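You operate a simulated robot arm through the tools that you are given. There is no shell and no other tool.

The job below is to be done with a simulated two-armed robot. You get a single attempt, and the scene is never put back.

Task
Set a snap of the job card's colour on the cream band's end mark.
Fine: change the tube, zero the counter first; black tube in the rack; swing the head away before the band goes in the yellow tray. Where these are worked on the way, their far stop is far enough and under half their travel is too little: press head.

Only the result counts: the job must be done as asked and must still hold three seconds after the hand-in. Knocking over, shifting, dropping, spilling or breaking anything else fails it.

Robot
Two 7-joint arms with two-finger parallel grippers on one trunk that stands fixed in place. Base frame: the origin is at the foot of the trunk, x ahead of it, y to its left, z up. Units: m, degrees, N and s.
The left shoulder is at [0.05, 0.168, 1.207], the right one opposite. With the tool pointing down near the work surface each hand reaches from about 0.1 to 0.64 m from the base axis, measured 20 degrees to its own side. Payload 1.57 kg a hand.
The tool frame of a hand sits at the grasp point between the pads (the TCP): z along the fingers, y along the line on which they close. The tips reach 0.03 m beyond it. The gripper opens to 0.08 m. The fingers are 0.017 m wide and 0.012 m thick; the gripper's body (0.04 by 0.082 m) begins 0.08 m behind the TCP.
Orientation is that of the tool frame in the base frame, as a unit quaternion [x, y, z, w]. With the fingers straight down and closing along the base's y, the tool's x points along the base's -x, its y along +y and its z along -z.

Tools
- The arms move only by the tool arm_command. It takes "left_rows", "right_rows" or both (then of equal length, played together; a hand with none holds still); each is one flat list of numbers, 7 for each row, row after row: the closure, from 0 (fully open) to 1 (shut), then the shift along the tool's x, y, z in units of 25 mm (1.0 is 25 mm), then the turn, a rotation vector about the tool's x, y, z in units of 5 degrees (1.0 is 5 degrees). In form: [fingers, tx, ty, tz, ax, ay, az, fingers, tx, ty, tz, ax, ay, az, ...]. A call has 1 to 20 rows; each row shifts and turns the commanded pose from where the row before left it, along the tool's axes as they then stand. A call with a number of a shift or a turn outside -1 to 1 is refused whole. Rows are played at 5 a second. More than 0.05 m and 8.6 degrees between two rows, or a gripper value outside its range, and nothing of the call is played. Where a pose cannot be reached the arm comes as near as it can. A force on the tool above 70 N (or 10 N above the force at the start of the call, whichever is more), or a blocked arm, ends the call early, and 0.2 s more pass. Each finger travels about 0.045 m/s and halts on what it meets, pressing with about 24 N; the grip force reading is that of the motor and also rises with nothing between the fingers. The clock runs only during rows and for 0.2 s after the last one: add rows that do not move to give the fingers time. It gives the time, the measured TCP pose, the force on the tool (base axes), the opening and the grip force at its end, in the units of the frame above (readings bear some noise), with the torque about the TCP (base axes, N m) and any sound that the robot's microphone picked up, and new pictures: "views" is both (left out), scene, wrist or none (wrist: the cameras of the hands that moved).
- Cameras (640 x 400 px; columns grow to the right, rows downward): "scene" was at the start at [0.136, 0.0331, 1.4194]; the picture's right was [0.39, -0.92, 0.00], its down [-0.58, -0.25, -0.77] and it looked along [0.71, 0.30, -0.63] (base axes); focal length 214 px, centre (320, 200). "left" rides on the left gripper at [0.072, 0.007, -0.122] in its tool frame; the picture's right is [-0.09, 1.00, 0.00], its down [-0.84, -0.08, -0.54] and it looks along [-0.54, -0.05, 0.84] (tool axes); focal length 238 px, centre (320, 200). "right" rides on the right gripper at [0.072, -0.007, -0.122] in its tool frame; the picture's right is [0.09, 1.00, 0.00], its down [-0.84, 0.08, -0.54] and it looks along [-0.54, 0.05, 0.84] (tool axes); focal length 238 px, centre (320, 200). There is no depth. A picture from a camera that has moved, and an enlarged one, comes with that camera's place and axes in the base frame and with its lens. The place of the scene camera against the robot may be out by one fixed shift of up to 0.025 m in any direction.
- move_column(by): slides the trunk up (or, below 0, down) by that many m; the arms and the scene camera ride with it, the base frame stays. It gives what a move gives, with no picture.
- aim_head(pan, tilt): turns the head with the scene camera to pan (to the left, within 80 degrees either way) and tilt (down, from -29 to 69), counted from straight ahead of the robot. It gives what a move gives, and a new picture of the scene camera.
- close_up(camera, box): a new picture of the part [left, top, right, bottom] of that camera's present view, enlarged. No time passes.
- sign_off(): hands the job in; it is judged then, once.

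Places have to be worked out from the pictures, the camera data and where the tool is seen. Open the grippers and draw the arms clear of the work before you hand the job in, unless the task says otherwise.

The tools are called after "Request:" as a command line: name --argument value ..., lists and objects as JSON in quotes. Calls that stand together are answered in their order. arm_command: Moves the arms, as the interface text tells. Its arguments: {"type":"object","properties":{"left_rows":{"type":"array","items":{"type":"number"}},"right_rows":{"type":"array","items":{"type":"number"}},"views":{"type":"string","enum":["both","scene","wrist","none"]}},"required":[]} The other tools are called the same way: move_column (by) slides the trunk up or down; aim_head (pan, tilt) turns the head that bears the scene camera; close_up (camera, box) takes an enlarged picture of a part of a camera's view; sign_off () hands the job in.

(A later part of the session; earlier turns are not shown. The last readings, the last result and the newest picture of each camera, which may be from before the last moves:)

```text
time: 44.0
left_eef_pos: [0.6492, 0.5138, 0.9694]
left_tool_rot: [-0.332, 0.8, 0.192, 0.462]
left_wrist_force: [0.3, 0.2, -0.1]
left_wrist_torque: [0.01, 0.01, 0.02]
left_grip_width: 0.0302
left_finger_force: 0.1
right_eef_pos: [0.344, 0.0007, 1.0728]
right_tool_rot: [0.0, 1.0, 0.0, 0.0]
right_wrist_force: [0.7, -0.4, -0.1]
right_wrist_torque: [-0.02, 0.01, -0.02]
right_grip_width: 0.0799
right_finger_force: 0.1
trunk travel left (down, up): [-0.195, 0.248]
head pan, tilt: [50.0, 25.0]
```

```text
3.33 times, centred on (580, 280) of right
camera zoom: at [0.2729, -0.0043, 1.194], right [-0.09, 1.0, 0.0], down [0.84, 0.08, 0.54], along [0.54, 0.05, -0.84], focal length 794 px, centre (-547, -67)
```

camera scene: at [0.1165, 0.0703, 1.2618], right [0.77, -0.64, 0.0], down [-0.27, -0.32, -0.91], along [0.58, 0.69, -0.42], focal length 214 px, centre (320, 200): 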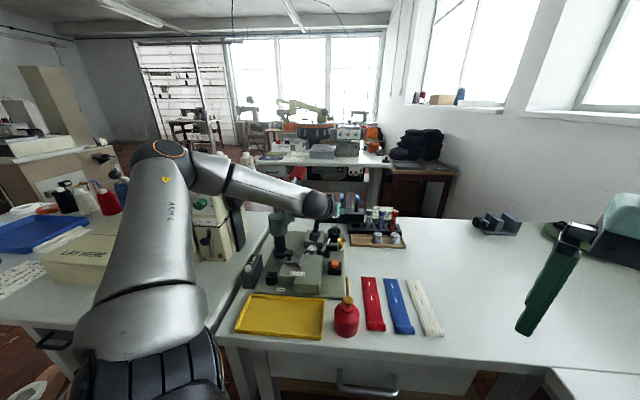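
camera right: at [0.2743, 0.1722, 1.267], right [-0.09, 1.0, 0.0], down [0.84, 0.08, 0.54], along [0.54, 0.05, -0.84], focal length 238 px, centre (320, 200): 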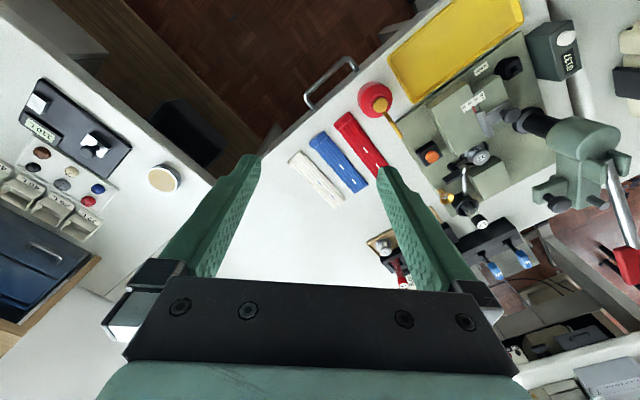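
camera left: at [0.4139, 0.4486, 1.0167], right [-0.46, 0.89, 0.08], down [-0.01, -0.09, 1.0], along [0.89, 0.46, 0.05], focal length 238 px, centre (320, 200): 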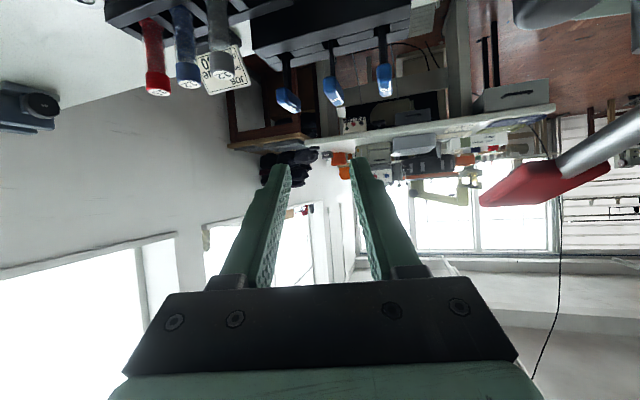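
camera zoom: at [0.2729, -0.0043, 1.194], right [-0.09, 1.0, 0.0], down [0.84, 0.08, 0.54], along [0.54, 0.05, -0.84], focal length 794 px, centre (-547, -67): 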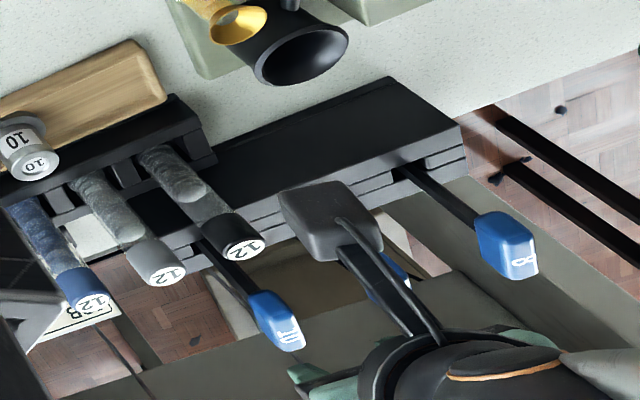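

The black tube stands in the rack slot. Now I go over the blue tube at (0.7135, 0.453), turning back to azimuth 30° for reach.

Request:
arm_command --left_rows '[0.58, 0, 0, 0, 0.866, 0, 0.5, 0.58, 0, 0, 0, 0.866, 0, 0.5, 0.58, 0, 0, 0, 0.866, 0, 0.5, 0.58, 0.057, -0.848, 0.302, 0, 0, 0, 0.58, 0.057, -0.848, 0.302, 0, 0, 0, 0.58, 0.057, -0.848, 0.302, 0, 0, 0, 0.58, 0.057, -0.848, 0.302, 0, 0, 0, 0.58, 0, 0, 0, 0, 0, 0]' --views "none"

Request:
close_up --camera "scene" --box '[330, 180, 430, 245]'

Request:
close_up --camera "right" --box '[480, 220, 640, 400]'

Request:
close_up --camera "left" --box '[200, 0, 420, 220]'

```text
time: 45.8
left_eef_pos: [0.7125, 0.453, 0.9505]
left_tool_rot: [-0.224, 0.837, 0.129, 0.483]
left_wrist_force: [0.5, 0.6, 0.1]
left_wrist_torque: [0.02, -0.02, 0.02]
left_grip_width: 0.0333
left_finger_force: 0.1
right_eef_pos: [0.3434, 0.0004, 1.0726]
right_tool_rot: [0.001, 1.0, 0.0, -0.001]
right_wrist_force: [-0.3, -0.4, -0.2]
right_wrist_torque: [-0.02, -0.01, -0.01]
right_grip_width: 0.0802
right_finger_force: 0.1
trunk travel left (down, up): [-0.195, 0.248]
head pan, tilt: [50.0, 25.0]
```

```text
6.15 times, centred on (380, 212) of scene
camera zoom: at [0.1166, 0.0702, 1.2618], right [0.77, -0.64, 0.0], down [-0.27, -0.32, -0.91], along [0.58, 0.69, -0.42], focal length 1320 px, centre (-49, 123)
```

zoom: 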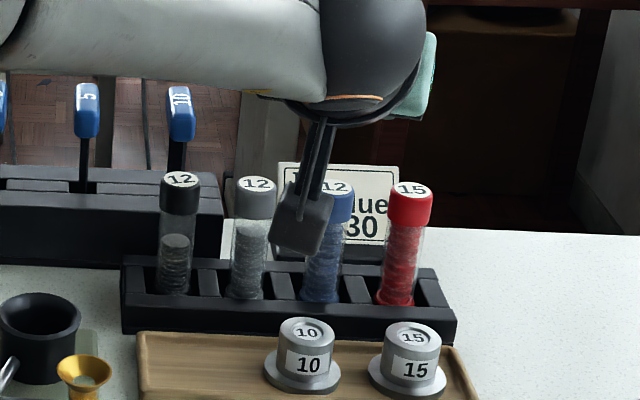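

```text
2.22 times, centred on (560, 310) of right
camera zoom: at [0.2729, -0.0043, 1.194], right [-0.09, 1.0, 0.0], down [0.84, 0.08, 0.54], along [0.54, 0.05, -0.84], focal length 530 px, centre (-213, -44)
```

zoom: 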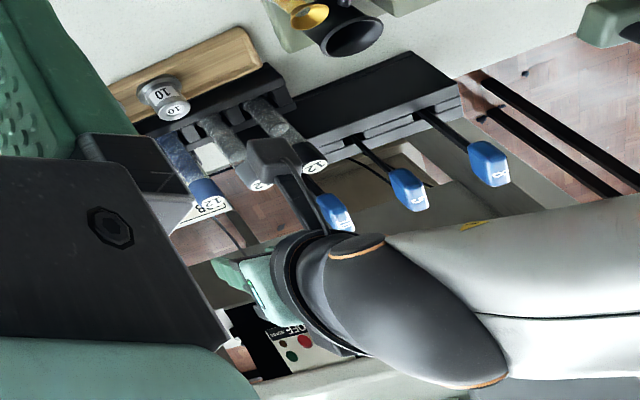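

```text
1.82 times, centred on (310, 110) of left
camera zoom: at [0.5873, 0.3877, 0.9497], right [-0.46, 0.89, 0.08], down [-0.01, -0.09, 1.0], along [0.89, 0.46, 0.05], focal length 433 px, centre (338, 364)
```

zoom: 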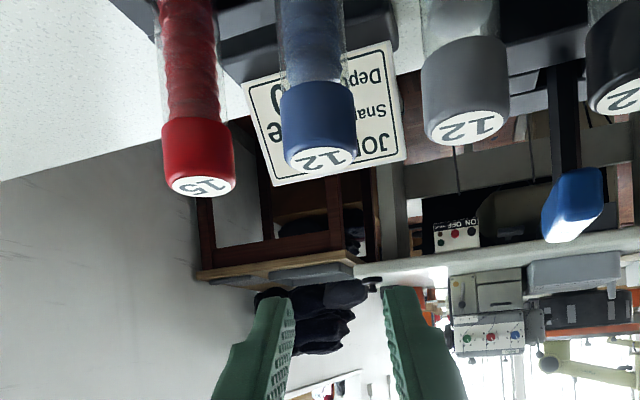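

The blue cap projects right under the TCP line in the left camera. I descend straight to z≈0.88 around it.

Request:
arm_command --left_rows '[0.58, 0.61, 0, 0.3525, 0, 0, 0, 0.58, 0.61, 0, 0.3525, 0, 0, 0, 0.58, 0.61, 0, 0.3525, 0, 0, 0, 0.58, 0.61, 0, 0.3525, 0, 0, 0, 0.58, 0, 0, 0, 0, 0, 0]' --views "none"

Request:
close_up --camera "left" --box '[200, 0, 420, 220]'

Request:
close_up --camera "scene" --box '[330, 180, 430, 245]'

```text
time: 47.0
left_eef_pos: [0.7032, 0.4508, 0.8954]
left_tool_rot: [-0.222, 0.833, 0.129, 0.49]
left_wrist_force: [3.0, -2.6, 29.2]
left_wrist_torque: [0.56, 0.68, 0.07]
left_grip_width: 0.0303
left_finger_force: 0.0
left hand out of reach, approached as far as the arm can: row 4
right_eef_pos: [0.342, -0.0004, 1.0751]
right_tool_rot: [0.001, 1.0, 0.002, 0.002]
right_wrist_force: [0.7, -0.4, -0.3]
right_wrist_torque: [0.0, 0.01, -0.01]
right_grip_width: 0.0799
right_finger_force: 0.0
trunk travel left (down, up): [-0.195, 0.248]
head pan, tilt: [50.0, 25.0]
```

```text
1.82 times, centred on (310, 110) of left
camera zoom: at [0.577, 0.3873, 0.8908], right [-0.46, 0.89, 0.08], down [-0.02, -0.1, 0.99], along [0.89, 0.45, 0.06], focal length 433 px, centre (338, 364)
```

zoom: 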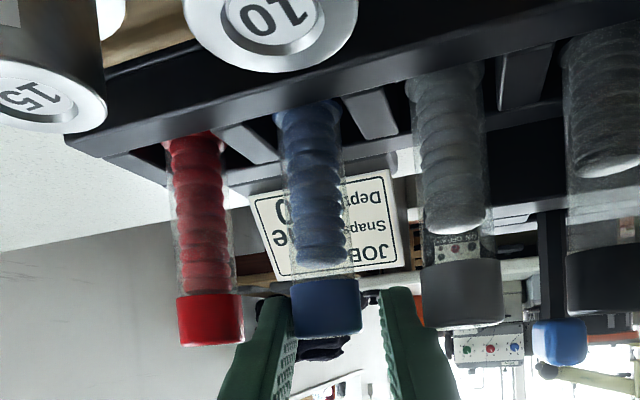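

```text
6.15 times, centred on (380, 212) of scene
camera zoom: at [0.1135, 0.0677, 1.2628], right [0.77, -0.64, 0.0], down [-0.27, -0.32, -0.91], along [0.58, 0.7, -0.42], focal length 1320 px, centre (-49, 123)
```

zoom: 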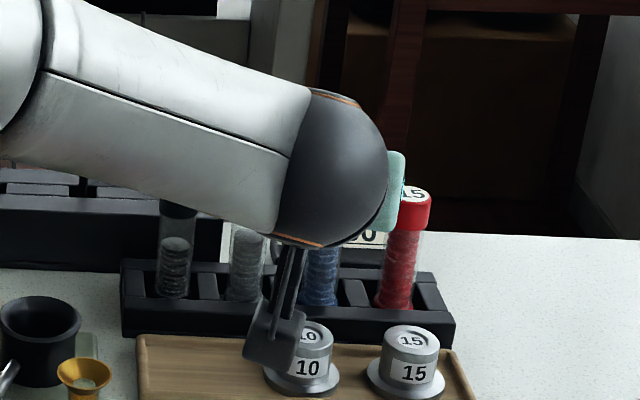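

Contact: +29 N from about 28 mm to the +y side — that finger is resting on the grey cap's edge. I back straight up at once and check that the tubes are unharmed.

Request:
arm_command --left_rows '[0.58, -0.61, 0, -0.3525, 0, 0, 0, 0.58, -0.61, 0, -0.3525, 0, 0, 0, 0.58, -0.61, 0, -0.3525, 0, 0, 0, 0.58, -0.61, 0, -0.3525, 0, 0, 0, 0.58, 0, 0, 0, 0, 0, 0]' --views "none"

Request:
close_up --camera "scene" --box '[330, 180, 430, 245]'

Request:
close_up --camera "left" --box '[200, 0, 420, 220]'

Request:
close_up --camera "right" --box '[500, 220, 600, 320]'

```text
time: 48.1
left_eef_pos: [0.705, 0.4528, 0.9552]
left_tool_rot: [-0.224, 0.836, 0.129, 0.484]
left_wrist_force: [-0.3, 0.0, 0.3]
left_wrist_torque: [0.01, 0.01, 0.01]
left_grip_width: 0.0335
left_finger_force: 0.0
right_eef_pos: [0.3452, 0.0015, 1.0729]
right_tool_rot: [0.0, 1.0, 0.0, -0.001]
right_wrist_force: [-0.1, 1.0, -0.7]
right_wrist_torque: [0.0, 0.02, -0.01]
right_grip_width: 0.08
right_finger_force: 0.1
trunk travel left (down, up): [-0.195, 0.248]
head pan, tilt: [50.0, 25.0]
```

```text
6.15 times, centred on (380, 212) of scene
camera zoom: at [0.1165, 0.0703, 1.2618], right [0.77, -0.64, 0.0], down [-0.27, -0.32, -0.91], along [0.58, 0.69, -0.42], focal length 1320 px, centre (-49, 123)
```

zoom: 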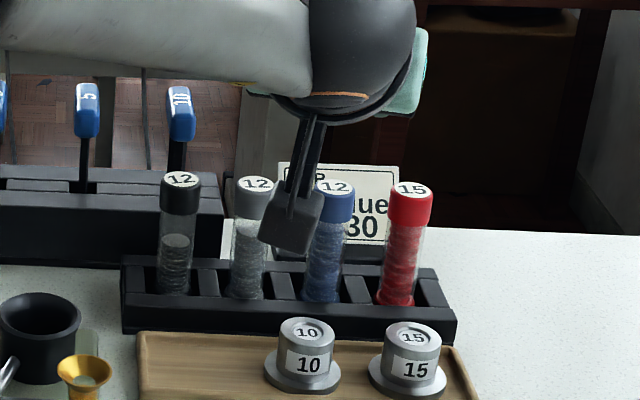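

```text
1.82 times, centred on (310, 110) of left
camera zoom: at [0.5789, 0.3876, 0.9536], right [-0.46, 0.89, 0.08], down [-0.01, -0.09, 1.0], along [0.89, 0.46, 0.05], focal length 433 px, centre (338, 364)
```

zoom: 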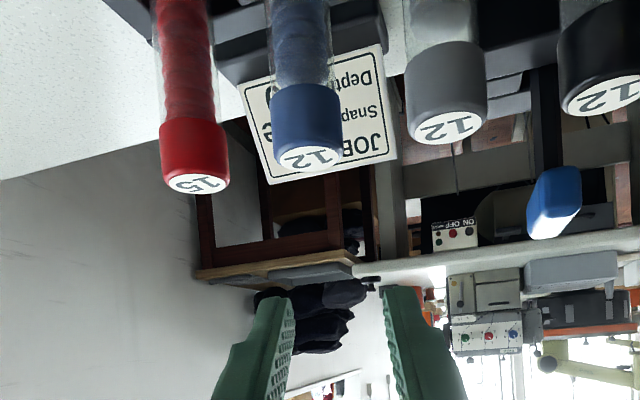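

```text
4.00 times, centred on (550, 270) of right
camera zoom: at [0.2729, -0.0043, 1.194], right [-0.09, 1.0, 0.0], down [0.84, 0.08, 0.54], along [0.54, 0.05, -0.84], focal length 953 px, centre (-600, -80)
```

zoom: 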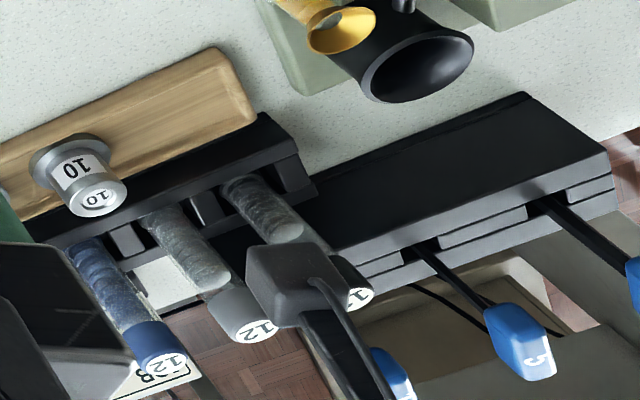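

Tubes are unharmed. The arm hit its reach limit and slid inward, so I'll raise both hands and lower the trunk another 0.12 m to gain reach.

Request:
arm_command --left_rows '[0.6, -0.832, 0, -0.48, 0, 0, 0, 0.6, -0.832, 0, -0.48, 0, 0, 0, 0.6, -0.832, 0, -0.48, 0, 0, 0, 0.6, -0.832, 0, -0.48, 0, 0, 0, 0.6, -0.832, 0, -0.48, 0, 0, 0]' --right_rows '[0, 0, 0, -0.9, 0, 0, 0, 0, 0, 0, -0.9, 0, 0, 0, 0, 0, 0, -0.9, 0, 0, 0, 0, 0, 0, -0.9, 0, 0, 0, 0, 0, 0, -0.9, 0, 0, 0]' --views "none"

Request:
move_column --by -0.12

Request:
close_up --camera "scene" --box '[0, 0, 640, 400]'

```text
time: 49.4
left_eef_pos: [0.7046, 0.4538, 1.0781]
left_tool_rot: [-0.224, 0.836, 0.13, 0.484]
left_wrist_force: [-0.6, 0.2, -0.1]
left_wrist_torque: [0.0, -0.01, 0.0]
left_grip_width: 0.0321
left_finger_force: 0.1
right_eef_pos: [0.3438, 0.0017, 1.1859]
right_tool_rot: [0.001, 1.0, 0.001, 0.0]
right_wrist_force: [0.3, -0.1, 0.3]
right_wrist_torque: [-0.03, -0.03, 0.0]
right_grip_width: 0.08
right_finger_force: 0.0
trunk travel left (down, up): [-0.195, 0.248]
head pan, tilt: [50.0, 25.0]
```

```text
time: 50.9
left_eef_pos: [0.7055, 0.4551, 0.9564]
left_tool_rot: [-0.224, 0.837, 0.129, 0.482]
left_wrist_force: [0.3, 1.1, -0.7]
left_wrist_torque: [0.02, -0.05, 0.0]
left_grip_width: 0.0318
left_finger_force: 0.1
right_eef_pos: [0.3425, 0.001, 1.0655]
right_tool_rot: [0.0, 1.0, 0.0, 0.0]
right_wrist_force: [-0.1, 0.5, -1.1]
right_wrist_torque: [0.03, 0.01, 0.0]
right_grip_width: 0.0801
right_finger_force: 0.0
trunk travel left (down, up): [-0.075, 0.368]
head pan, tilt: [50.0, 25.0]
```

```text
1.00 times, centred on (320, 200) of scene (not enlarged: the box is as wide or as high as the picture)
camera zoom: at [0.1164, 0.0702, 1.1419], right [0.77, -0.64, 0.0], down [-0.27, -0.32, -0.91], along [0.58, 0.69, -0.42], focal length 214 px, centre (320, 200)
```

zoom: 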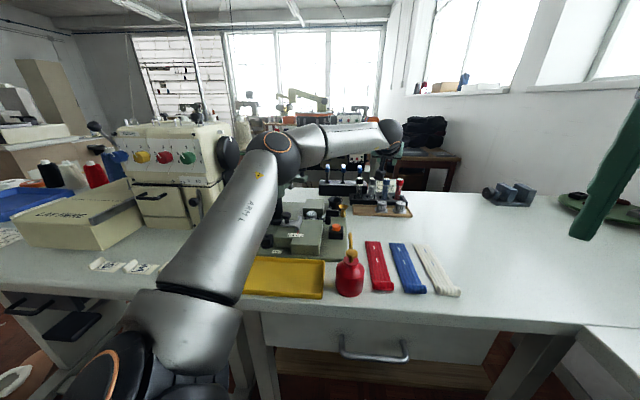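

The upper arm clears the press with room. I now re-centre above the blue cap at z≈0.93 with a narrower opening (~27 mm) and check.

Request:
arm_command --left_rows '[0.66, 0.42, -0.118, 0.33, 0, 0, 0, 0.66, 0.42, -0.118, 0.33, 0, 0, 0, 0.66, 0, 0, 0, 0, 0, 0, 0.66, 0, 0, 0, 0, 0, 0]' --views "none"

Request:
close_up --camera "left" --box '[200, 0, 420, 220]'

Request:
close_up --camera "scene" --box '[340, 140, 440, 220]'

```text
time: 51.9
left_eef_pos: [0.7098, 0.4502, 0.9306]
left_tool_rot: [-0.224, 0.836, 0.13, 0.483]
left_wrist_force: [0.4, 0.2, -0.3]
left_wrist_torque: [0.01, 0.02, 0.02]
left_grip_width: 0.027
left_finger_force: 0.1
right_eef_pos: [0.3429, 0.0014, 1.0656]
right_tool_rot: [0.0, 1.0, 0.0, 0.0]
right_wrist_force: [-0.1, -0.5, 0.4]
right_wrist_torque: [0.0, 0.0, 0.0]
right_grip_width: 0.0801
right_finger_force: 0.1
trunk travel left (down, up): [-0.075, 0.368]
head pan, tilt: [50.0, 25.0]
```

```text
1.82 times, centred on (310, 110) of left
camera zoom: at [0.5836, 0.3852, 0.928], right [-0.46, 0.89, 0.08], down [-0.01, -0.09, 1.0], along [0.89, 0.46, 0.05], focal length 433 px, centre (338, 364)
```

zoom: 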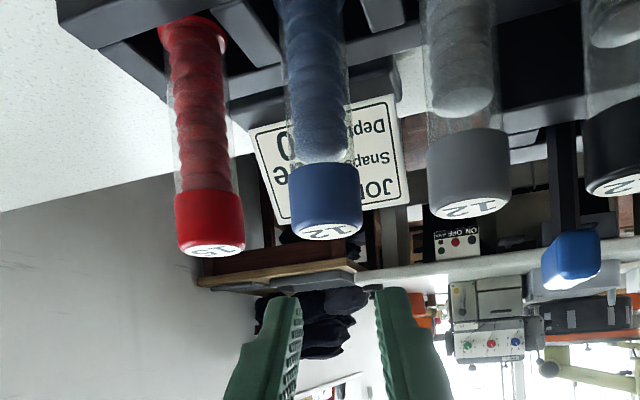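

```text
5.00 times, centred on (390, 180) of scene
camera zoom: at [0.1165, 0.0703, 1.1418], right [0.77, -0.64, 0.0], down [-0.27, -0.32, -0.91], along [0.58, 0.69, -0.42], focal length 1072 px, centre (-30, 300)
```

zoom: 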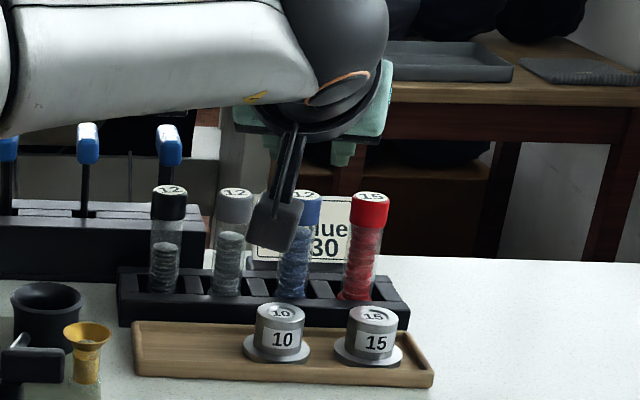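

Aligned laterally within ~0.5 mm. I descend half-way, then check reach and force.

Request:
arm_command --left_rows '[0.66, 0.42, 0, 0.272, 0, 0, 0, 0.66, 0.42, 0, 0.272, 0, 0, 0, 0.66, 0, 0, 0, 0, 0, 0]' --views "none"

Request:
close_up --camera "left" --box '[200, 0, 420, 220]'

```text
time: 52.6
left_eef_pos: [0.7104, 0.4511, 0.9047]
left_tool_rot: [-0.224, 0.837, 0.129, 0.482]
left_wrist_force: [0.0, 0.7, -0.4]
left_wrist_torque: [-0.01, 0.02, 0.04]
left_grip_width: 0.0274
left_finger_force: 0.1
right_eef_pos: [0.3438, 0.001, 1.0659]
right_tool_rot: [0.0, 1.0, 0.0, 0.0]
right_wrist_force: [0.0, 0.8, 0.0]
right_wrist_torque: [-0.01, -0.02, 0.0]
right_grip_width: 0.0802
right_finger_force: 0.1
trunk travel left (down, up): [-0.075, 0.368]
head pan, tilt: [50.0, 25.0]
```

```text
1.82 times, centred on (310, 110) of left
camera zoom: at [0.5846, 0.3859, 0.9033], right [-0.46, 0.89, 0.08], down [-0.01, -0.09, 1.0], along [0.89, 0.46, 0.05], focal length 433 px, centre (338, 364)
```

zoom: 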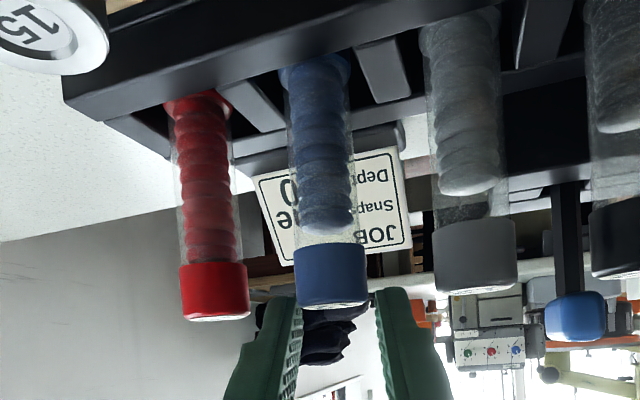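

Clear so far, cap centred between the fingers. I descend the rest.

Request:
arm_command --left_rows '[0.66, 0.41, 0, 0.255, 0, 0, 0, 0.66, 0.41, 0, 0.255, 0, 0, 0, 0.66, 0, 0, 0, 0, 0, 0]' --views "none"

Request:
close_up --camera "left" --box '[200, 0, 420, 220]'

Request:
close_up --camera "scene" --box '[340, 140, 440, 220]'

```text
time: 53.5
left_eef_pos: [0.7109, 0.4511, 0.8813]
left_tool_rot: [-0.224, 0.836, 0.13, 0.483]
left_wrist_force: [-0.2, -0.1, -0.9]
left_wrist_torque: [0.0, -0.02, 0.01]
left_grip_width: 0.0271
left_finger_force: 0.1
right_eef_pos: [0.3432, 0.0015, 1.0652]
right_tool_rot: [-0.001, 1.0, 0.0, -0.001]
right_wrist_force: [0.5, 0.5, 0.2]
right_wrist_torque: [0.01, 0.01, 0.03]
right_grip_width: 0.0798
right_finger_force: 0.0
trunk travel left (down, up): [-0.075, 0.368]
head pan, tilt: [50.0, 25.0]
```

```text
1.82 times, centred on (310, 110) of left
camera zoom: at [0.5851, 0.3853, 0.879], right [-0.46, 0.89, 0.08], down [-0.01, -0.09, 1.0], along [0.89, 0.46, 0.05], focal length 433 px, centre (338, 364)
```

zoom: 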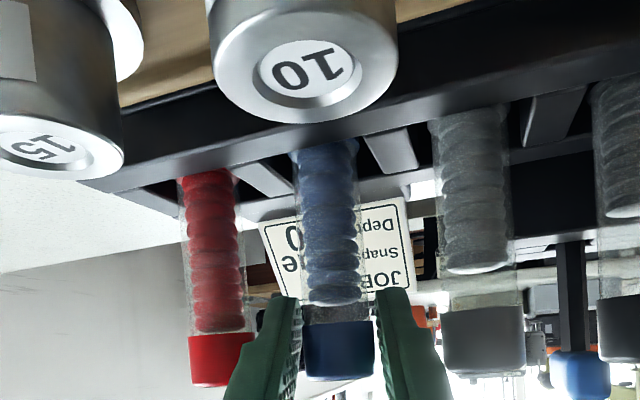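

```text
5.00 times, centred on (390, 180) of scene
camera zoom: at [0.1166, 0.0703, 1.1418], right [0.77, -0.64, 0.0], down [-0.27, -0.32, -0.91], along [0.58, 0.69, -0.42], focal length 1072 px, centre (-30, 300)
```

zoom: 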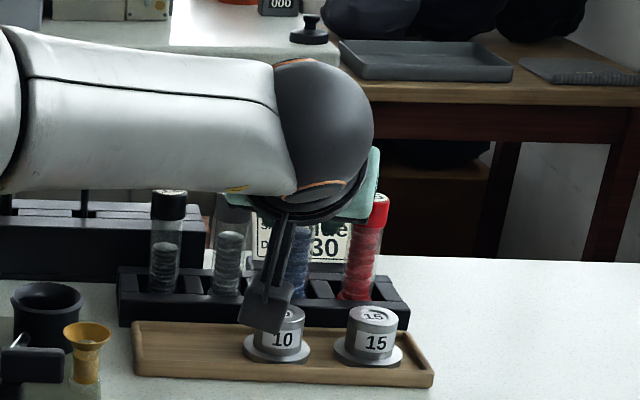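

Fingers straddle the blue cap with no contact. I close and check the grip.

Request:
arm_command --left_rows '[1, 0, 0, 0, 0, 0, 0, 1, 0, 0, 0, 0, 0, 0, 1, 0, 0, 0, 0, 0, 0, 1, 0, 0, 0, 0, 0, 0]' --views "none"

Request:
close_up --camera "left" --box '[200, 0, 420, 220]'

```text
time: 54.5
left_eef_pos: [0.7112, 0.4491, 0.8815]
left_tool_rot: [-0.225, 0.836, 0.13, 0.483]
left_wrist_force: [0.2, 0.4, 0.5]
left_wrist_torque: [-0.01, 0.02, 0.0]
left_grip_width: 0.0227
left_finger_force: 23.5
right_eef_pos: [0.3445, 0.002, 1.0658]
right_tool_rot: [0.0, 1.0, 0.0, 0.0]
right_wrist_force: [0.9, -0.1, 0.3]
right_wrist_torque: [0.0, 0.01, -0.01]
right_grip_width: 0.0801
right_finger_force: 0.1
trunk travel left (down, up): [-0.075, 0.368]
head pan, tilt: [50.0, 25.0]
```

```text
1.82 times, centred on (310, 110) of left
camera zoom: at [0.5851, 0.3853, 0.8792], right [-0.46, 0.89, 0.08], down [-0.01, -0.09, 1.0], along [0.89, 0.46, 0.05], focal length 433 px, centre (338, 364)
```

zoom: 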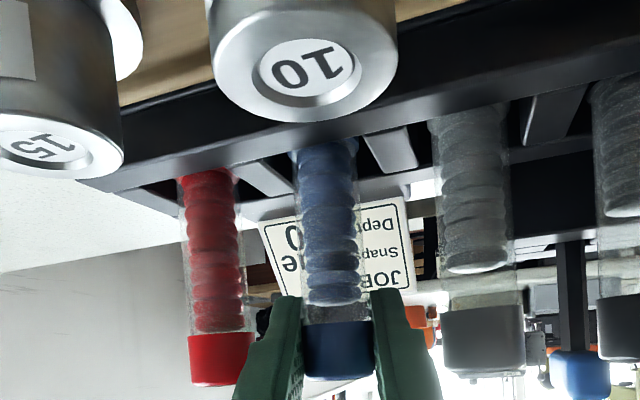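

Blue cap is gripped (22.7 mm, 23.5 N). I lift straight up ~12 cm.

Request:
arm_command --left_rows '[1, -0.35, 0, -0.2, 0, 0, 0, 1, -0.433, 0, -0.25, 0, 0, 0, 1, -0.866, 0, -0.5, 0, 0, 0, 1, -0.866, 0, -0.5, 0, 0, 0, 1, -0.866, 0, -0.5, 0, 0, 0, 1, -0.866, 0, -0.5, 0, 0, 0, 1, 0, 0, 0, 0, 0, 0]' --views "none"

Request:
close_up --camera "left" --box '[200, 0, 420, 220]'

Request:
close_up --camera "scene" --box '[240, 80, 440, 220]'

```text
time: 56.0
left_eef_pos: [0.7108, 0.4532, 1.0023]
left_tool_rot: [-0.223, 0.837, 0.13, 0.483]
left_wrist_force: [0.5, 0.5, -1.5]
left_wrist_torque: [-0.01, -0.02, 0.01]
left_grip_width: 0.0228
left_finger_force: 24.0
right_eef_pos: [0.3449, 0.0019, 1.0656]
right_tool_rot: [0.0, 1.0, -0.001, 0.0]
right_wrist_force: [-1.1, 0.4, -0.1]
right_wrist_torque: [-0.02, -0.02, 0.01]
right_grip_width: 0.0801
right_finger_force: 0.1
trunk travel left (down, up): [-0.075, 0.368]
head pan, tilt: [50.0, 25.0]
```

```text
1.82 times, centred on (310, 110) of left
camera zoom: at [0.5853, 0.387, 1.0002], right [-0.46, 0.88, 0.08], down [0.0, -0.09, 1.0], along [0.89, 0.46, 0.05], focal length 433 px, centre (338, 364)
```

zoom: 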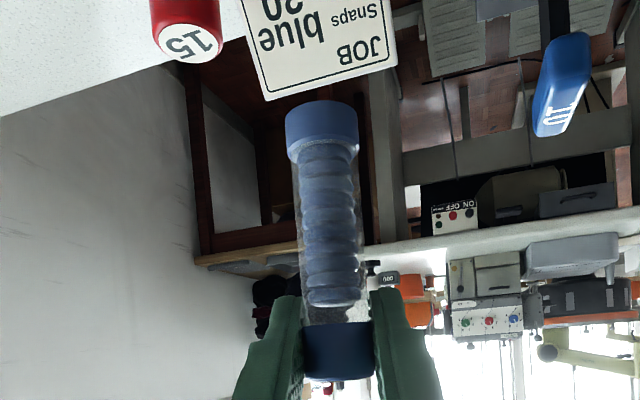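

```text
2.86 times, centred on (340, 150) of scene
camera zoom: at [0.1166, 0.0703, 1.1418], right [0.77, -0.64, 0.0], down [-0.27, -0.32, -0.91], along [0.58, 0.69, -0.42], focal length 613 px, centre (263, 343)
```

zoom: 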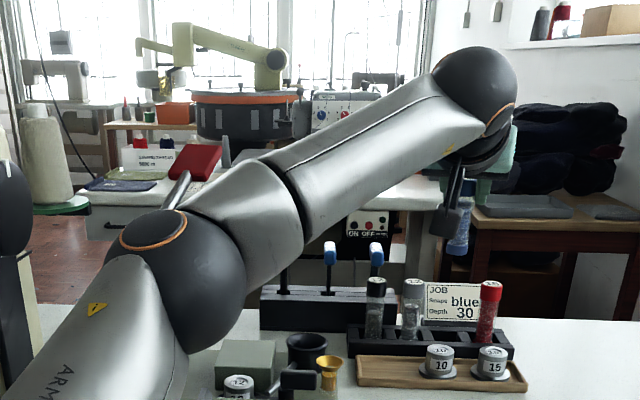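

The blue tube is held upright and clear of the rack. I raise the trunk back 0.12 m so the arm repeats the earlier, safe configuration at the cup.

Request:
move_column --by 0.12

```text
time: 57.5
left_eef_pos: [0.7115, 0.4513, 1.122]
left_tool_rot: [-0.224, 0.836, 0.129, 0.484]
left_wrist_force: [0.4, 0.4, -0.4]
left_wrist_torque: [0.02, 0.0, -0.01]
left_grip_width: 0.0226
left_finger_force: 23.9
right_eef_pos: [0.3447, 0.0001, 1.185]
right_tool_rot: [0.0, 1.0, 0.0, 0.0]
right_wrist_force: [-0.1, 0.0, -0.5]
right_wrist_torque: [0.03, 0.04, -0.01]
right_grip_width: 0.0801
right_finger_force: 0.1
trunk travel left (down, up): [-0.195, 0.248]
head pan, tilt: [50.0, 25.0]
```

Trunk restored. I carry the blue tube back to above the cup at z≈1.0.

Request:
arm_command --left_rows '[1, 0.834, 0.721, -0.224, 0, 0, 0, 1, 0.834, 0.721, -0.224, 0, 0, 0, 1, 0.834, 0.721, -0.224, 0, 0, 0, 1, 0.834, 0.721, -0.224, 0, 0, 0, 1, 0.834, 0.721, -0.224, 0, 0, 0, 1, 0.834, 0.721, -0.224, 0, 0, 0, 1, 0.834, 0.721, -0.224, 0, 0, 0, 1, 0.834, 0.721, -0.224, 0, 0, 0, 1, 0, 0, 0, 0, 0, 0]' --views "none"

Request:
close_up --camera "scene" --box '[270, 160, 420, 260]'

Request:
close_up --camera "right" --box '[480, 80, 640, 280]'

```text
time: 59.5
left_eef_pos: [0.5345, 0.5138, 0.9974]
left_tool_rot: [-0.224, 0.837, 0.129, 0.483]
left_wrist_force: [-0.5, 0.0, -1.0]
left_wrist_torque: [-0.02, -0.01, 0.0]
left_grip_width: 0.0228
left_finger_force: 24.0
right_eef_pos: [0.3445, 0.0025, 1.186]
right_tool_rot: [0.0, 1.0, 0.0, 0.0]
right_wrist_force: [0.5, -0.1, -0.1]
right_wrist_torque: [-0.01, 0.03, 0.01]
right_grip_width: 0.0799
right_finger_force: 0.1
trunk travel left (down, up): [-0.195, 0.248]
head pan, tilt: [50.0, 25.0]
```

```text
4.00 times, centred on (345, 210) of scene
camera zoom: at [0.1165, 0.0704, 1.2618], right [0.77, -0.64, 0.0], down [-0.27, -0.32, -0.91], along [0.58, 0.69, -0.42], focal length 858 px, centre (220, 160)
```

zoom: 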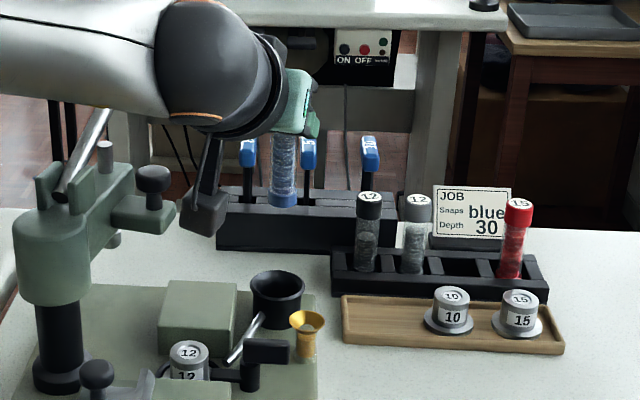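

```text
2.00 times, centred on (560, 180) of right
camera zoom: at [0.2728, -0.0035, 1.3065], right [-0.09, 1.0, 0.0], down [0.84, 0.08, 0.54], along [0.54, 0.05, -0.84], focal length 477 px, centre (-160, 240)
```

zoom: 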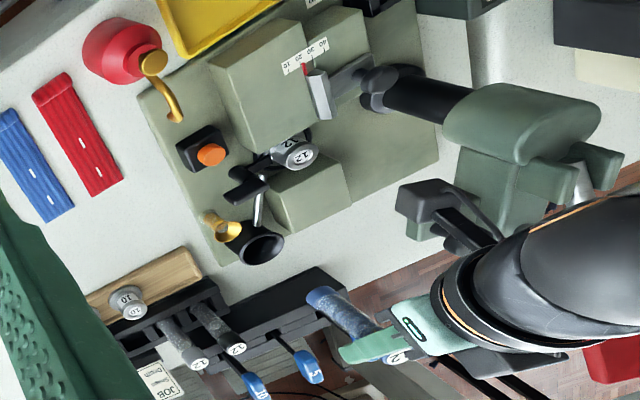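

Now I lower to z≈0.94 so the tube bottom is just above the cup rim, then check centring.

Request:
arm_command --left_rows '[1, 0.657, 0.02, 0.38, 0, 0, 0, 1, 0.657, 0.02, 0.38, 0, 0, 0, 1, 0.657, 0.02, 0.38, 0, 0, 0, 1, 0, 0, 0, 0, 0, 0]' --views "none"

Request:
close_up --camera "scene" --box '[300, 195, 360, 245]'

Request:
close_up --camera "right" --box '[520, 120, 620, 240]'

```text
time: 60.5
left_eef_pos: [0.5355, 0.5153, 0.9417]
left_tool_rot: [-0.225, 0.836, 0.13, 0.484]
left_wrist_force: [0.2, -0.6, -0.5]
left_wrist_torque: [0.02, 0.0, -0.03]
left_grip_width: 0.0227
left_finger_force: 24.2
right_eef_pos: [0.3449, 0.0019, 1.1851]
right_tool_rot: [0.0, 1.0, 0.001, 0.0]
right_wrist_force: [-0.2, 0.2, 0.9]
right_wrist_torque: [-0.01, 0.0, -0.01]
right_grip_width: 0.0799
right_finger_force: 0.1
trunk travel left (down, up): [-0.195, 0.248]
head pan, tilt: [50.0, 25.0]
```

```text
8.00 times, centred on (330, 220) of scene
camera zoom: at [0.1166, 0.0703, 1.2618], right [0.77, -0.64, 0.0], down [-0.27, -0.32, -0.91], along [0.58, 0.69, -0.42], focal length 1716 px, centre (240, 40)
```

zoom: 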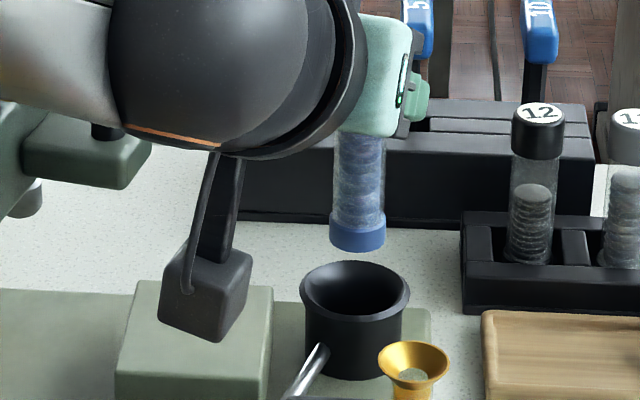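

```text
3.33 times, centred on (570, 180) of right
camera zoom: at [0.2729, -0.0036, 1.3065], right [-0.09, 1.0, 0.0], down [0.84, 0.08, 0.54], along [0.54, 0.05, -0.84], focal length 794 px, centre (-513, 267)
```

zoom: 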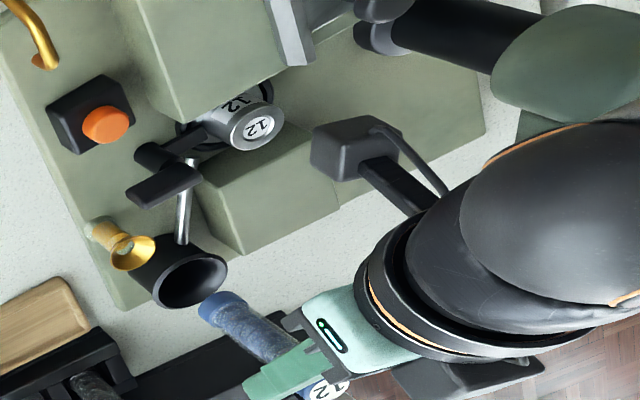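

The tube axis is laterally aligned and about 2–3 mm too far forward. I correct that and lower to near the seat.

Request:
arm_command --left_rows '[1, 0.06, -0.02, -0.1, 0, 0, 0, 1, 0.485, 0, 0.28, 0, 0, 0, 1, 0.485, 0, 0.28, 0, 0, 0, 1, 0.485, 0, 0.28, 0, 0, 0, 1, 0, 0, 0, 0, 0, 0]' --views "none"

Request:
close_up --camera "scene" --box '[300, 195, 360, 245]'

Request:
close_up --camera "right" --box '[520, 120, 620, 240]'

```text
time: 61.8
left_eef_pos: [0.5312, 0.5152, 0.9007]
left_tool_rot: [-0.224, 0.836, 0.129, 0.484]
left_wrist_force: [-0.1, -0.1, -1.0]
left_wrist_torque: [-0.01, 0.03, 0.01]
left_grip_width: 0.0224
left_finger_force: 24.2
right_eef_pos: [0.3444, 0.0025, 1.1856]
right_tool_rot: [0.0, 1.0, 0.0, 0.0]
right_wrist_force: [-0.6, 0.1, -0.1]
right_wrist_torque: [-0.02, -0.04, -0.02]
right_grip_width: 0.0799
right_finger_force: 0.1
trunk travel left (down, up): [-0.195, 0.248]
head pan, tilt: [50.0, 25.0]
```

```text
8.00 times, centred on (330, 220) of scene
camera zoom: at [0.1166, 0.0703, 1.2618], right [0.77, -0.64, 0.0], down [-0.27, -0.32, -0.91], along [0.58, 0.69, -0.42], focal length 1716 px, centre (240, 40)
```

zoom: 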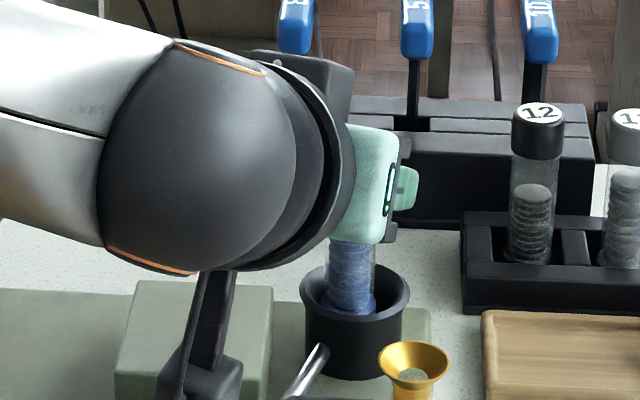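

```text
3.33 times, centred on (570, 180) of right
camera zoom: at [0.2729, -0.0036, 1.3065], right [-0.09, 1.0, 0.0], down [0.84, 0.08, 0.54], along [0.54, 0.05, -0.84], focal length 794 px, centre (-513, 267)
```

zoom: 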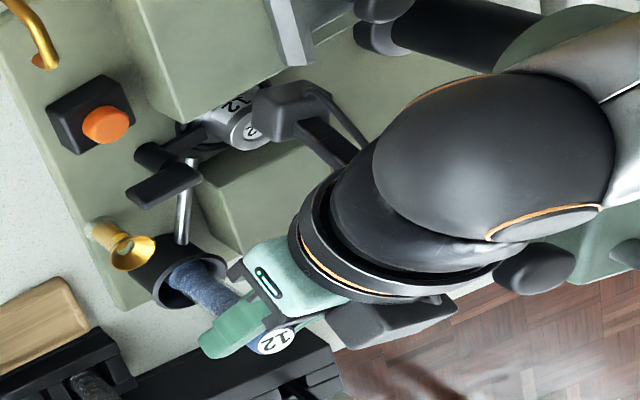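

The tube is inside the cup. I lower it in 2.5 mm steps until it seats.

Request:
arm_command --left_rows '[1, 0.087, 0, 0.05, 0, 0, 0, 1, 0.087, 0, 0.05, 0, 0, 0, 1, 0.087, 0, 0.05, 0, 0, 0, 1, 0, 0, 0, 0, 0, 0]' --views "none"

Request:
close_up --camera "scene" --box '[300, 195, 360, 245]'

```text
time: 62.8
left_eef_pos: [0.5311, 0.5139, 0.8955]
left_tool_rot: [-0.224, 0.836, 0.129, 0.484]
left_wrist_force: [-0.5, -0.2, -0.8]
left_wrist_torque: [-0.03, 0.02, 0.02]
left_grip_width: 0.0227
left_finger_force: 24.3
right_eef_pos: [0.3446, 0.0021, 1.1864]
right_tool_rot: [0.0, 1.0, 0.0, -0.001]
right_wrist_force: [0.2, 0.0, -0.1]
right_wrist_torque: [-0.02, -0.01, 0.02]
right_grip_width: 0.0796
right_finger_force: 0.0
trunk travel left (down, up): [-0.195, 0.248]
head pan, tilt: [50.0, 25.0]
```

```text
8.00 times, centred on (330, 220) of scene
camera zoom: at [0.1166, 0.0703, 1.2618], right [0.77, -0.64, 0.0], down [-0.27, -0.32, -0.91], along [0.58, 0.69, -0.42], focal length 1716 px, centre (240, 40)
```

zoom: 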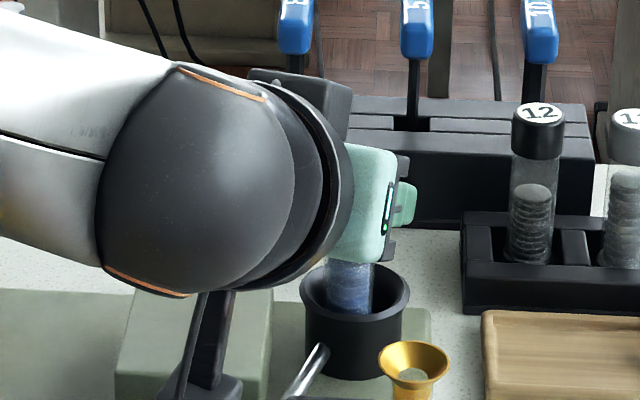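

No contact yet; a few more millimetres down.

Request:
arm_command --left_rows '[1, 0.06, 0, 0.035, 0, 0, 0, 1, 0.06, 0, 0.035, 0, 0, 0, 1, 0, 0, 0, 0, 0, 0]' --views "none"

Request:
arm_command --left_rows '[1, 0.04, 0, 0.023, 0, 0, 0, 1, 0, 0, 0, 0, 0, 0]' --views "none"

```text
time: 63.5
left_eef_pos: [0.5317, 0.5143, 0.8914]
left_tool_rot: [-0.224, 0.836, 0.13, 0.484]
left_wrist_force: [-0.9, 0.2, -1.6]
left_wrist_torque: [0.03, 0.03, -0.01]
left_grip_width: 0.0223
left_finger_force: 24.2
right_eef_pos: [0.3439, 0.0013, 1.186]
right_tool_rot: [0.001, 1.0, 0.0, 0.001]
right_wrist_force: [-0.5, -0.2, 0.1]
right_wrist_torque: [0.0, 0.0, -0.03]
right_grip_width: 0.0802
right_finger_force: 0.1
trunk travel left (down, up): [-0.195, 0.248]
head pan, tilt: [50.0, 25.0]
```

```text
time: 64.2
left_eef_pos: [0.5319, 0.5151, 0.8903]
left_tool_rot: [-0.224, 0.836, 0.129, 0.484]
left_wrist_force: [0.3, 0.1, -0.3]
left_wrist_torque: [0.0, -0.01, -0.02]
left_grip_width: 0.0226
left_finger_force: 24.0
right_eef_pos: [0.3435, 0.0011, 1.1856]
right_tool_rot: [0.001, 1.0, 0.0, 0.0]
right_wrist_force: [-0.3, -0.1, 0.2]
right_wrist_torque: [0.01, 0.03, -0.02]
right_grip_width: 0.0799
right_finger_force: 0.1
trunk travel left (down, up): [-0.195, 0.248]
head pan, tilt: [50.0, 25.0]
```

Still free. I continue in 1 mm steps.

Request:
arm_command --left_rows '[1, 0.035, 0, 0.02, 0, 0, 0, 1, 0.035, 0, 0.02, 0, 0, 0, 1, 0, 0, 0, 0, 0, 0]' --views "none"

Request:
close_up --camera "scene" --box '[300, 195, 360, 245]'

Request:
close_up --camera "right" --box '[520, 120, 620, 240]'

```text
time: 65.0
left_eef_pos: [0.5319, 0.5149, 0.8895]
left_tool_rot: [-0.223, 0.836, 0.129, 0.485]
left_wrist_force: [1.3, 1.2, 5.4]
left_wrist_torque: [0.08, -0.08, 0.0]
left_grip_width: 0.0226
left_finger_force: 23.8
right_eef_pos: [0.3449, 0.0011, 1.1851]
right_tool_rot: [0.0, 1.0, 0.0, -0.001]
right_wrist_force: [-0.5, 0.5, 0.4]
right_wrist_torque: [0.0, -0.01, 0.0]
right_grip_width: 0.0799
right_finger_force: 0.1
trunk travel left (down, up): [-0.195, 0.248]
head pan, tilt: [50.0, 25.0]
```

```text
8.00 times, centred on (330, 220) of scene
camera zoom: at [0.1162, 0.0699, 1.262], right [0.77, -0.64, 0.0], down [-0.27, -0.32, -0.91], along [0.58, 0.69, -0.42], focal length 1716 px, centre (240, 40)
```

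zoom: 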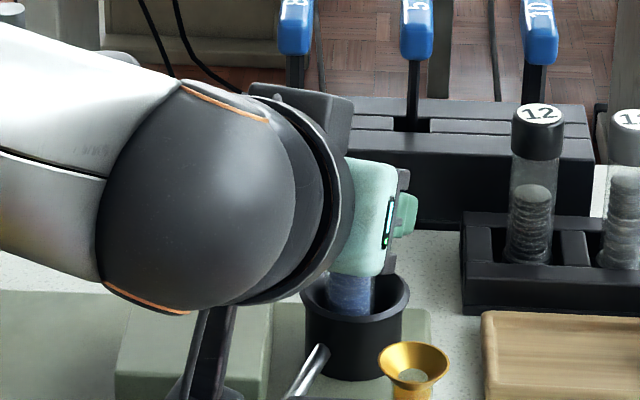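

```text
3.33 times, centred on (570, 180) of right
camera zoom: at [0.2725, -0.0041, 1.3067], right [-0.09, 1.0, 0.0], down [0.84, 0.08, 0.54], along [0.54, 0.05, -0.84], focal length 794 px, centre (-513, 267)
```

zoom: 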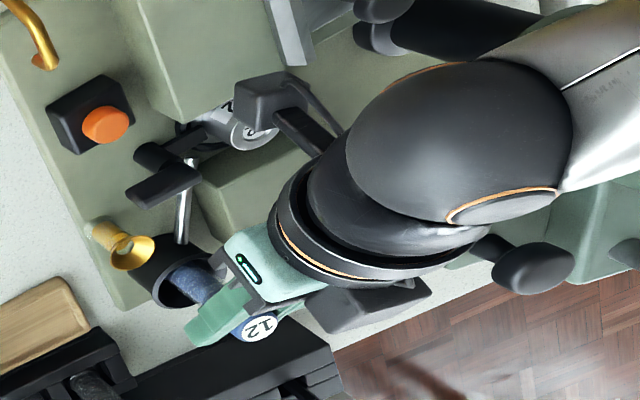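

Seated (5.4 N contact). I release by opening to ~36 mm and look before rising.

Request:
arm_command --left_rows '[0.55, 0, 0, 0, 0, 0, 0, 0.55, 0, 0, 0, 0, 0, 0, 0.55, 0, 0, 0, 0, 0, 0, 0.55, 0, 0, 0, 0, 0, 0]' --views "none"

Request:
close_up --camera "right" --box '[520, 120, 620, 240]'

Request:
close_up --camera "left" --box '[200, 0, 420, 220]'

```text
time: 66.0
left_eef_pos: [0.5293, 0.5144, 0.887]
left_tool_rot: [-0.223, 0.836, 0.128, 0.484]
left_wrist_force: [0.3, -0.2, -0.1]
left_wrist_torque: [0.0, 0.01, -0.02]
left_grip_width: 0.0362
left_finger_force: 0.0
right_eef_pos: [0.3447, 0.0019, 1.1859]
right_tool_rot: [0.0, 1.0, 0.0, 0.0]
right_wrist_force: [0.5, 0.1, 0.9]
right_wrist_torque: [0.04, -0.02, 0.02]
right_grip_width: 0.0802
right_finger_force: 0.0
trunk travel left (down, up): [-0.195, 0.248]
head pan, tilt: [50.0, 25.0]
```

```text
3.33 times, centred on (570, 180) of right
camera zoom: at [0.2728, -0.0037, 1.3065], right [-0.09, 1.0, 0.0], down [0.84, 0.08, 0.54], along [0.54, 0.05, -0.84], focal length 794 px, centre (-513, 267)
```

zoom: 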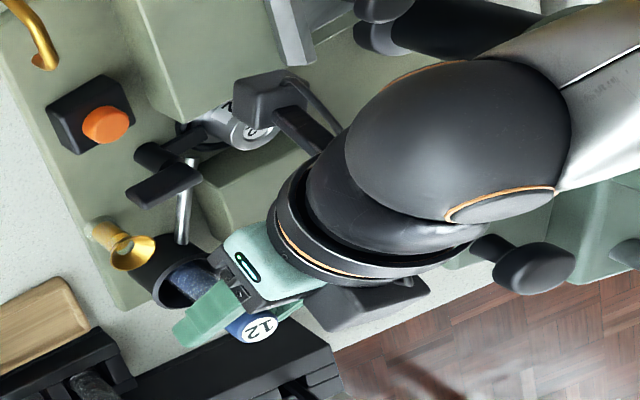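

```text
1.82 times, centred on (310, 110) of left
camera zoom: at [0.4048, 0.4501, 0.8856], right [-0.46, 0.89, 0.08], down [-0.01, -0.09, 1.0], along [0.89, 0.46, 0.05], focal length 433 px, centre (338, 364)
```

zoom: 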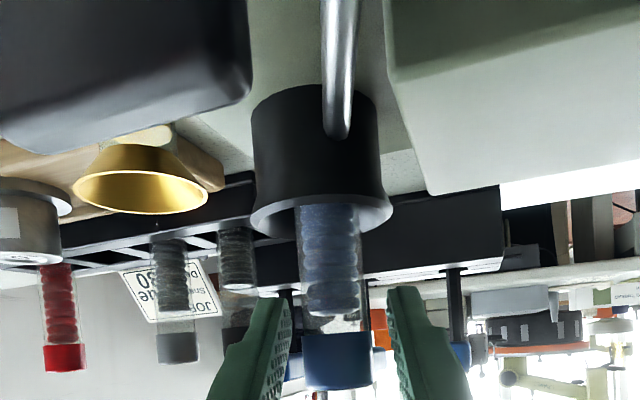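

The blue tube stands freely in the cup. I rise straight up.

Request:
arm_command --left_rows '[0.55, -0.35, 0, -0.2, 0, 0, 0, 0.55, -0.433, 0, -0.25, 0, 0, 0, 0.55, -0.866, 0, -0.5, 0, 0, 0, 0.55, -0.866, 0, -0.5, 0, 0, 0, 0.55, -0.866, 0, -0.5, 0, 0, 0, 0.55, -0.866, 0, -0.5, 0, 0, 0, 0.55, 0, 0, 0, 0, 0, 0]' --views "none"

Request:
close_up --camera "scene" --box '[270, 170, 420, 270]'

Request:
close_up --camera "right" --box '[520, 120, 620, 240]'

```text
time: 67.5
left_eef_pos: [0.5278, 0.5139, 1.0106]
left_tool_rot: [-0.224, 0.836, 0.13, 0.483]
left_wrist_force: [0.3, -0.5, -0.5]
left_wrist_torque: [0.0, 0.02, -0.01]
left_grip_width: 0.0362
left_finger_force: 0.0
right_eef_pos: [0.3447, 0.0021, 1.1862]
right_tool_rot: [0.0, 1.0, -0.001, -0.001]
right_wrist_force: [0.3, 0.5, -0.5]
right_wrist_torque: [-0.03, -0.04, 0.02]
right_grip_width: 0.08
right_finger_force: 0.1
trunk travel left (down, up): [-0.195, 0.248]
head pan, tilt: [50.0, 25.0]
```

```text
4.00 times, centred on (345, 220) of scene
camera zoom: at [0.1165, 0.0703, 1.2618], right [0.77, -0.64, 0.0], down [-0.27, -0.32, -0.91], along [0.58, 0.69, -0.42], focal length 858 px, centre (220, 120)
```

zoom: 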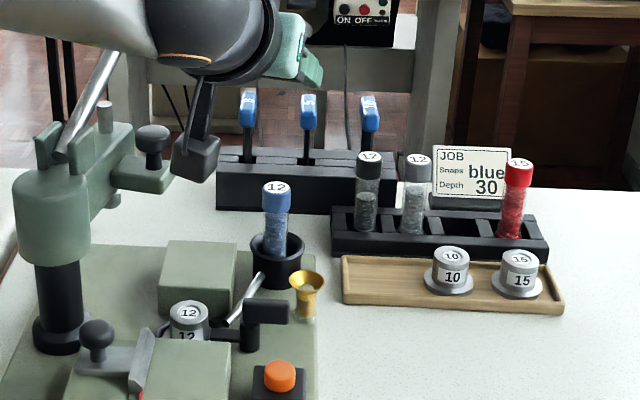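

```text
3.33 times, centred on (570, 180) of right
camera zoom: at [0.2728, -0.0036, 1.3065], right [-0.09, 1.0, 0.0], down [0.84, 0.08, 0.54], along [0.54, 0.05, -0.84], focal length 794 px, centre (-513, 267)
```

zoom: 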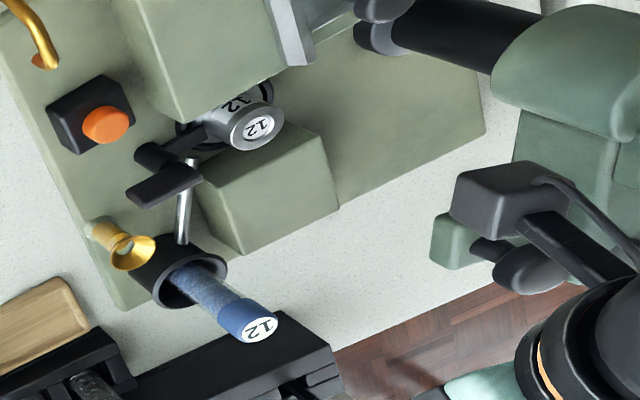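

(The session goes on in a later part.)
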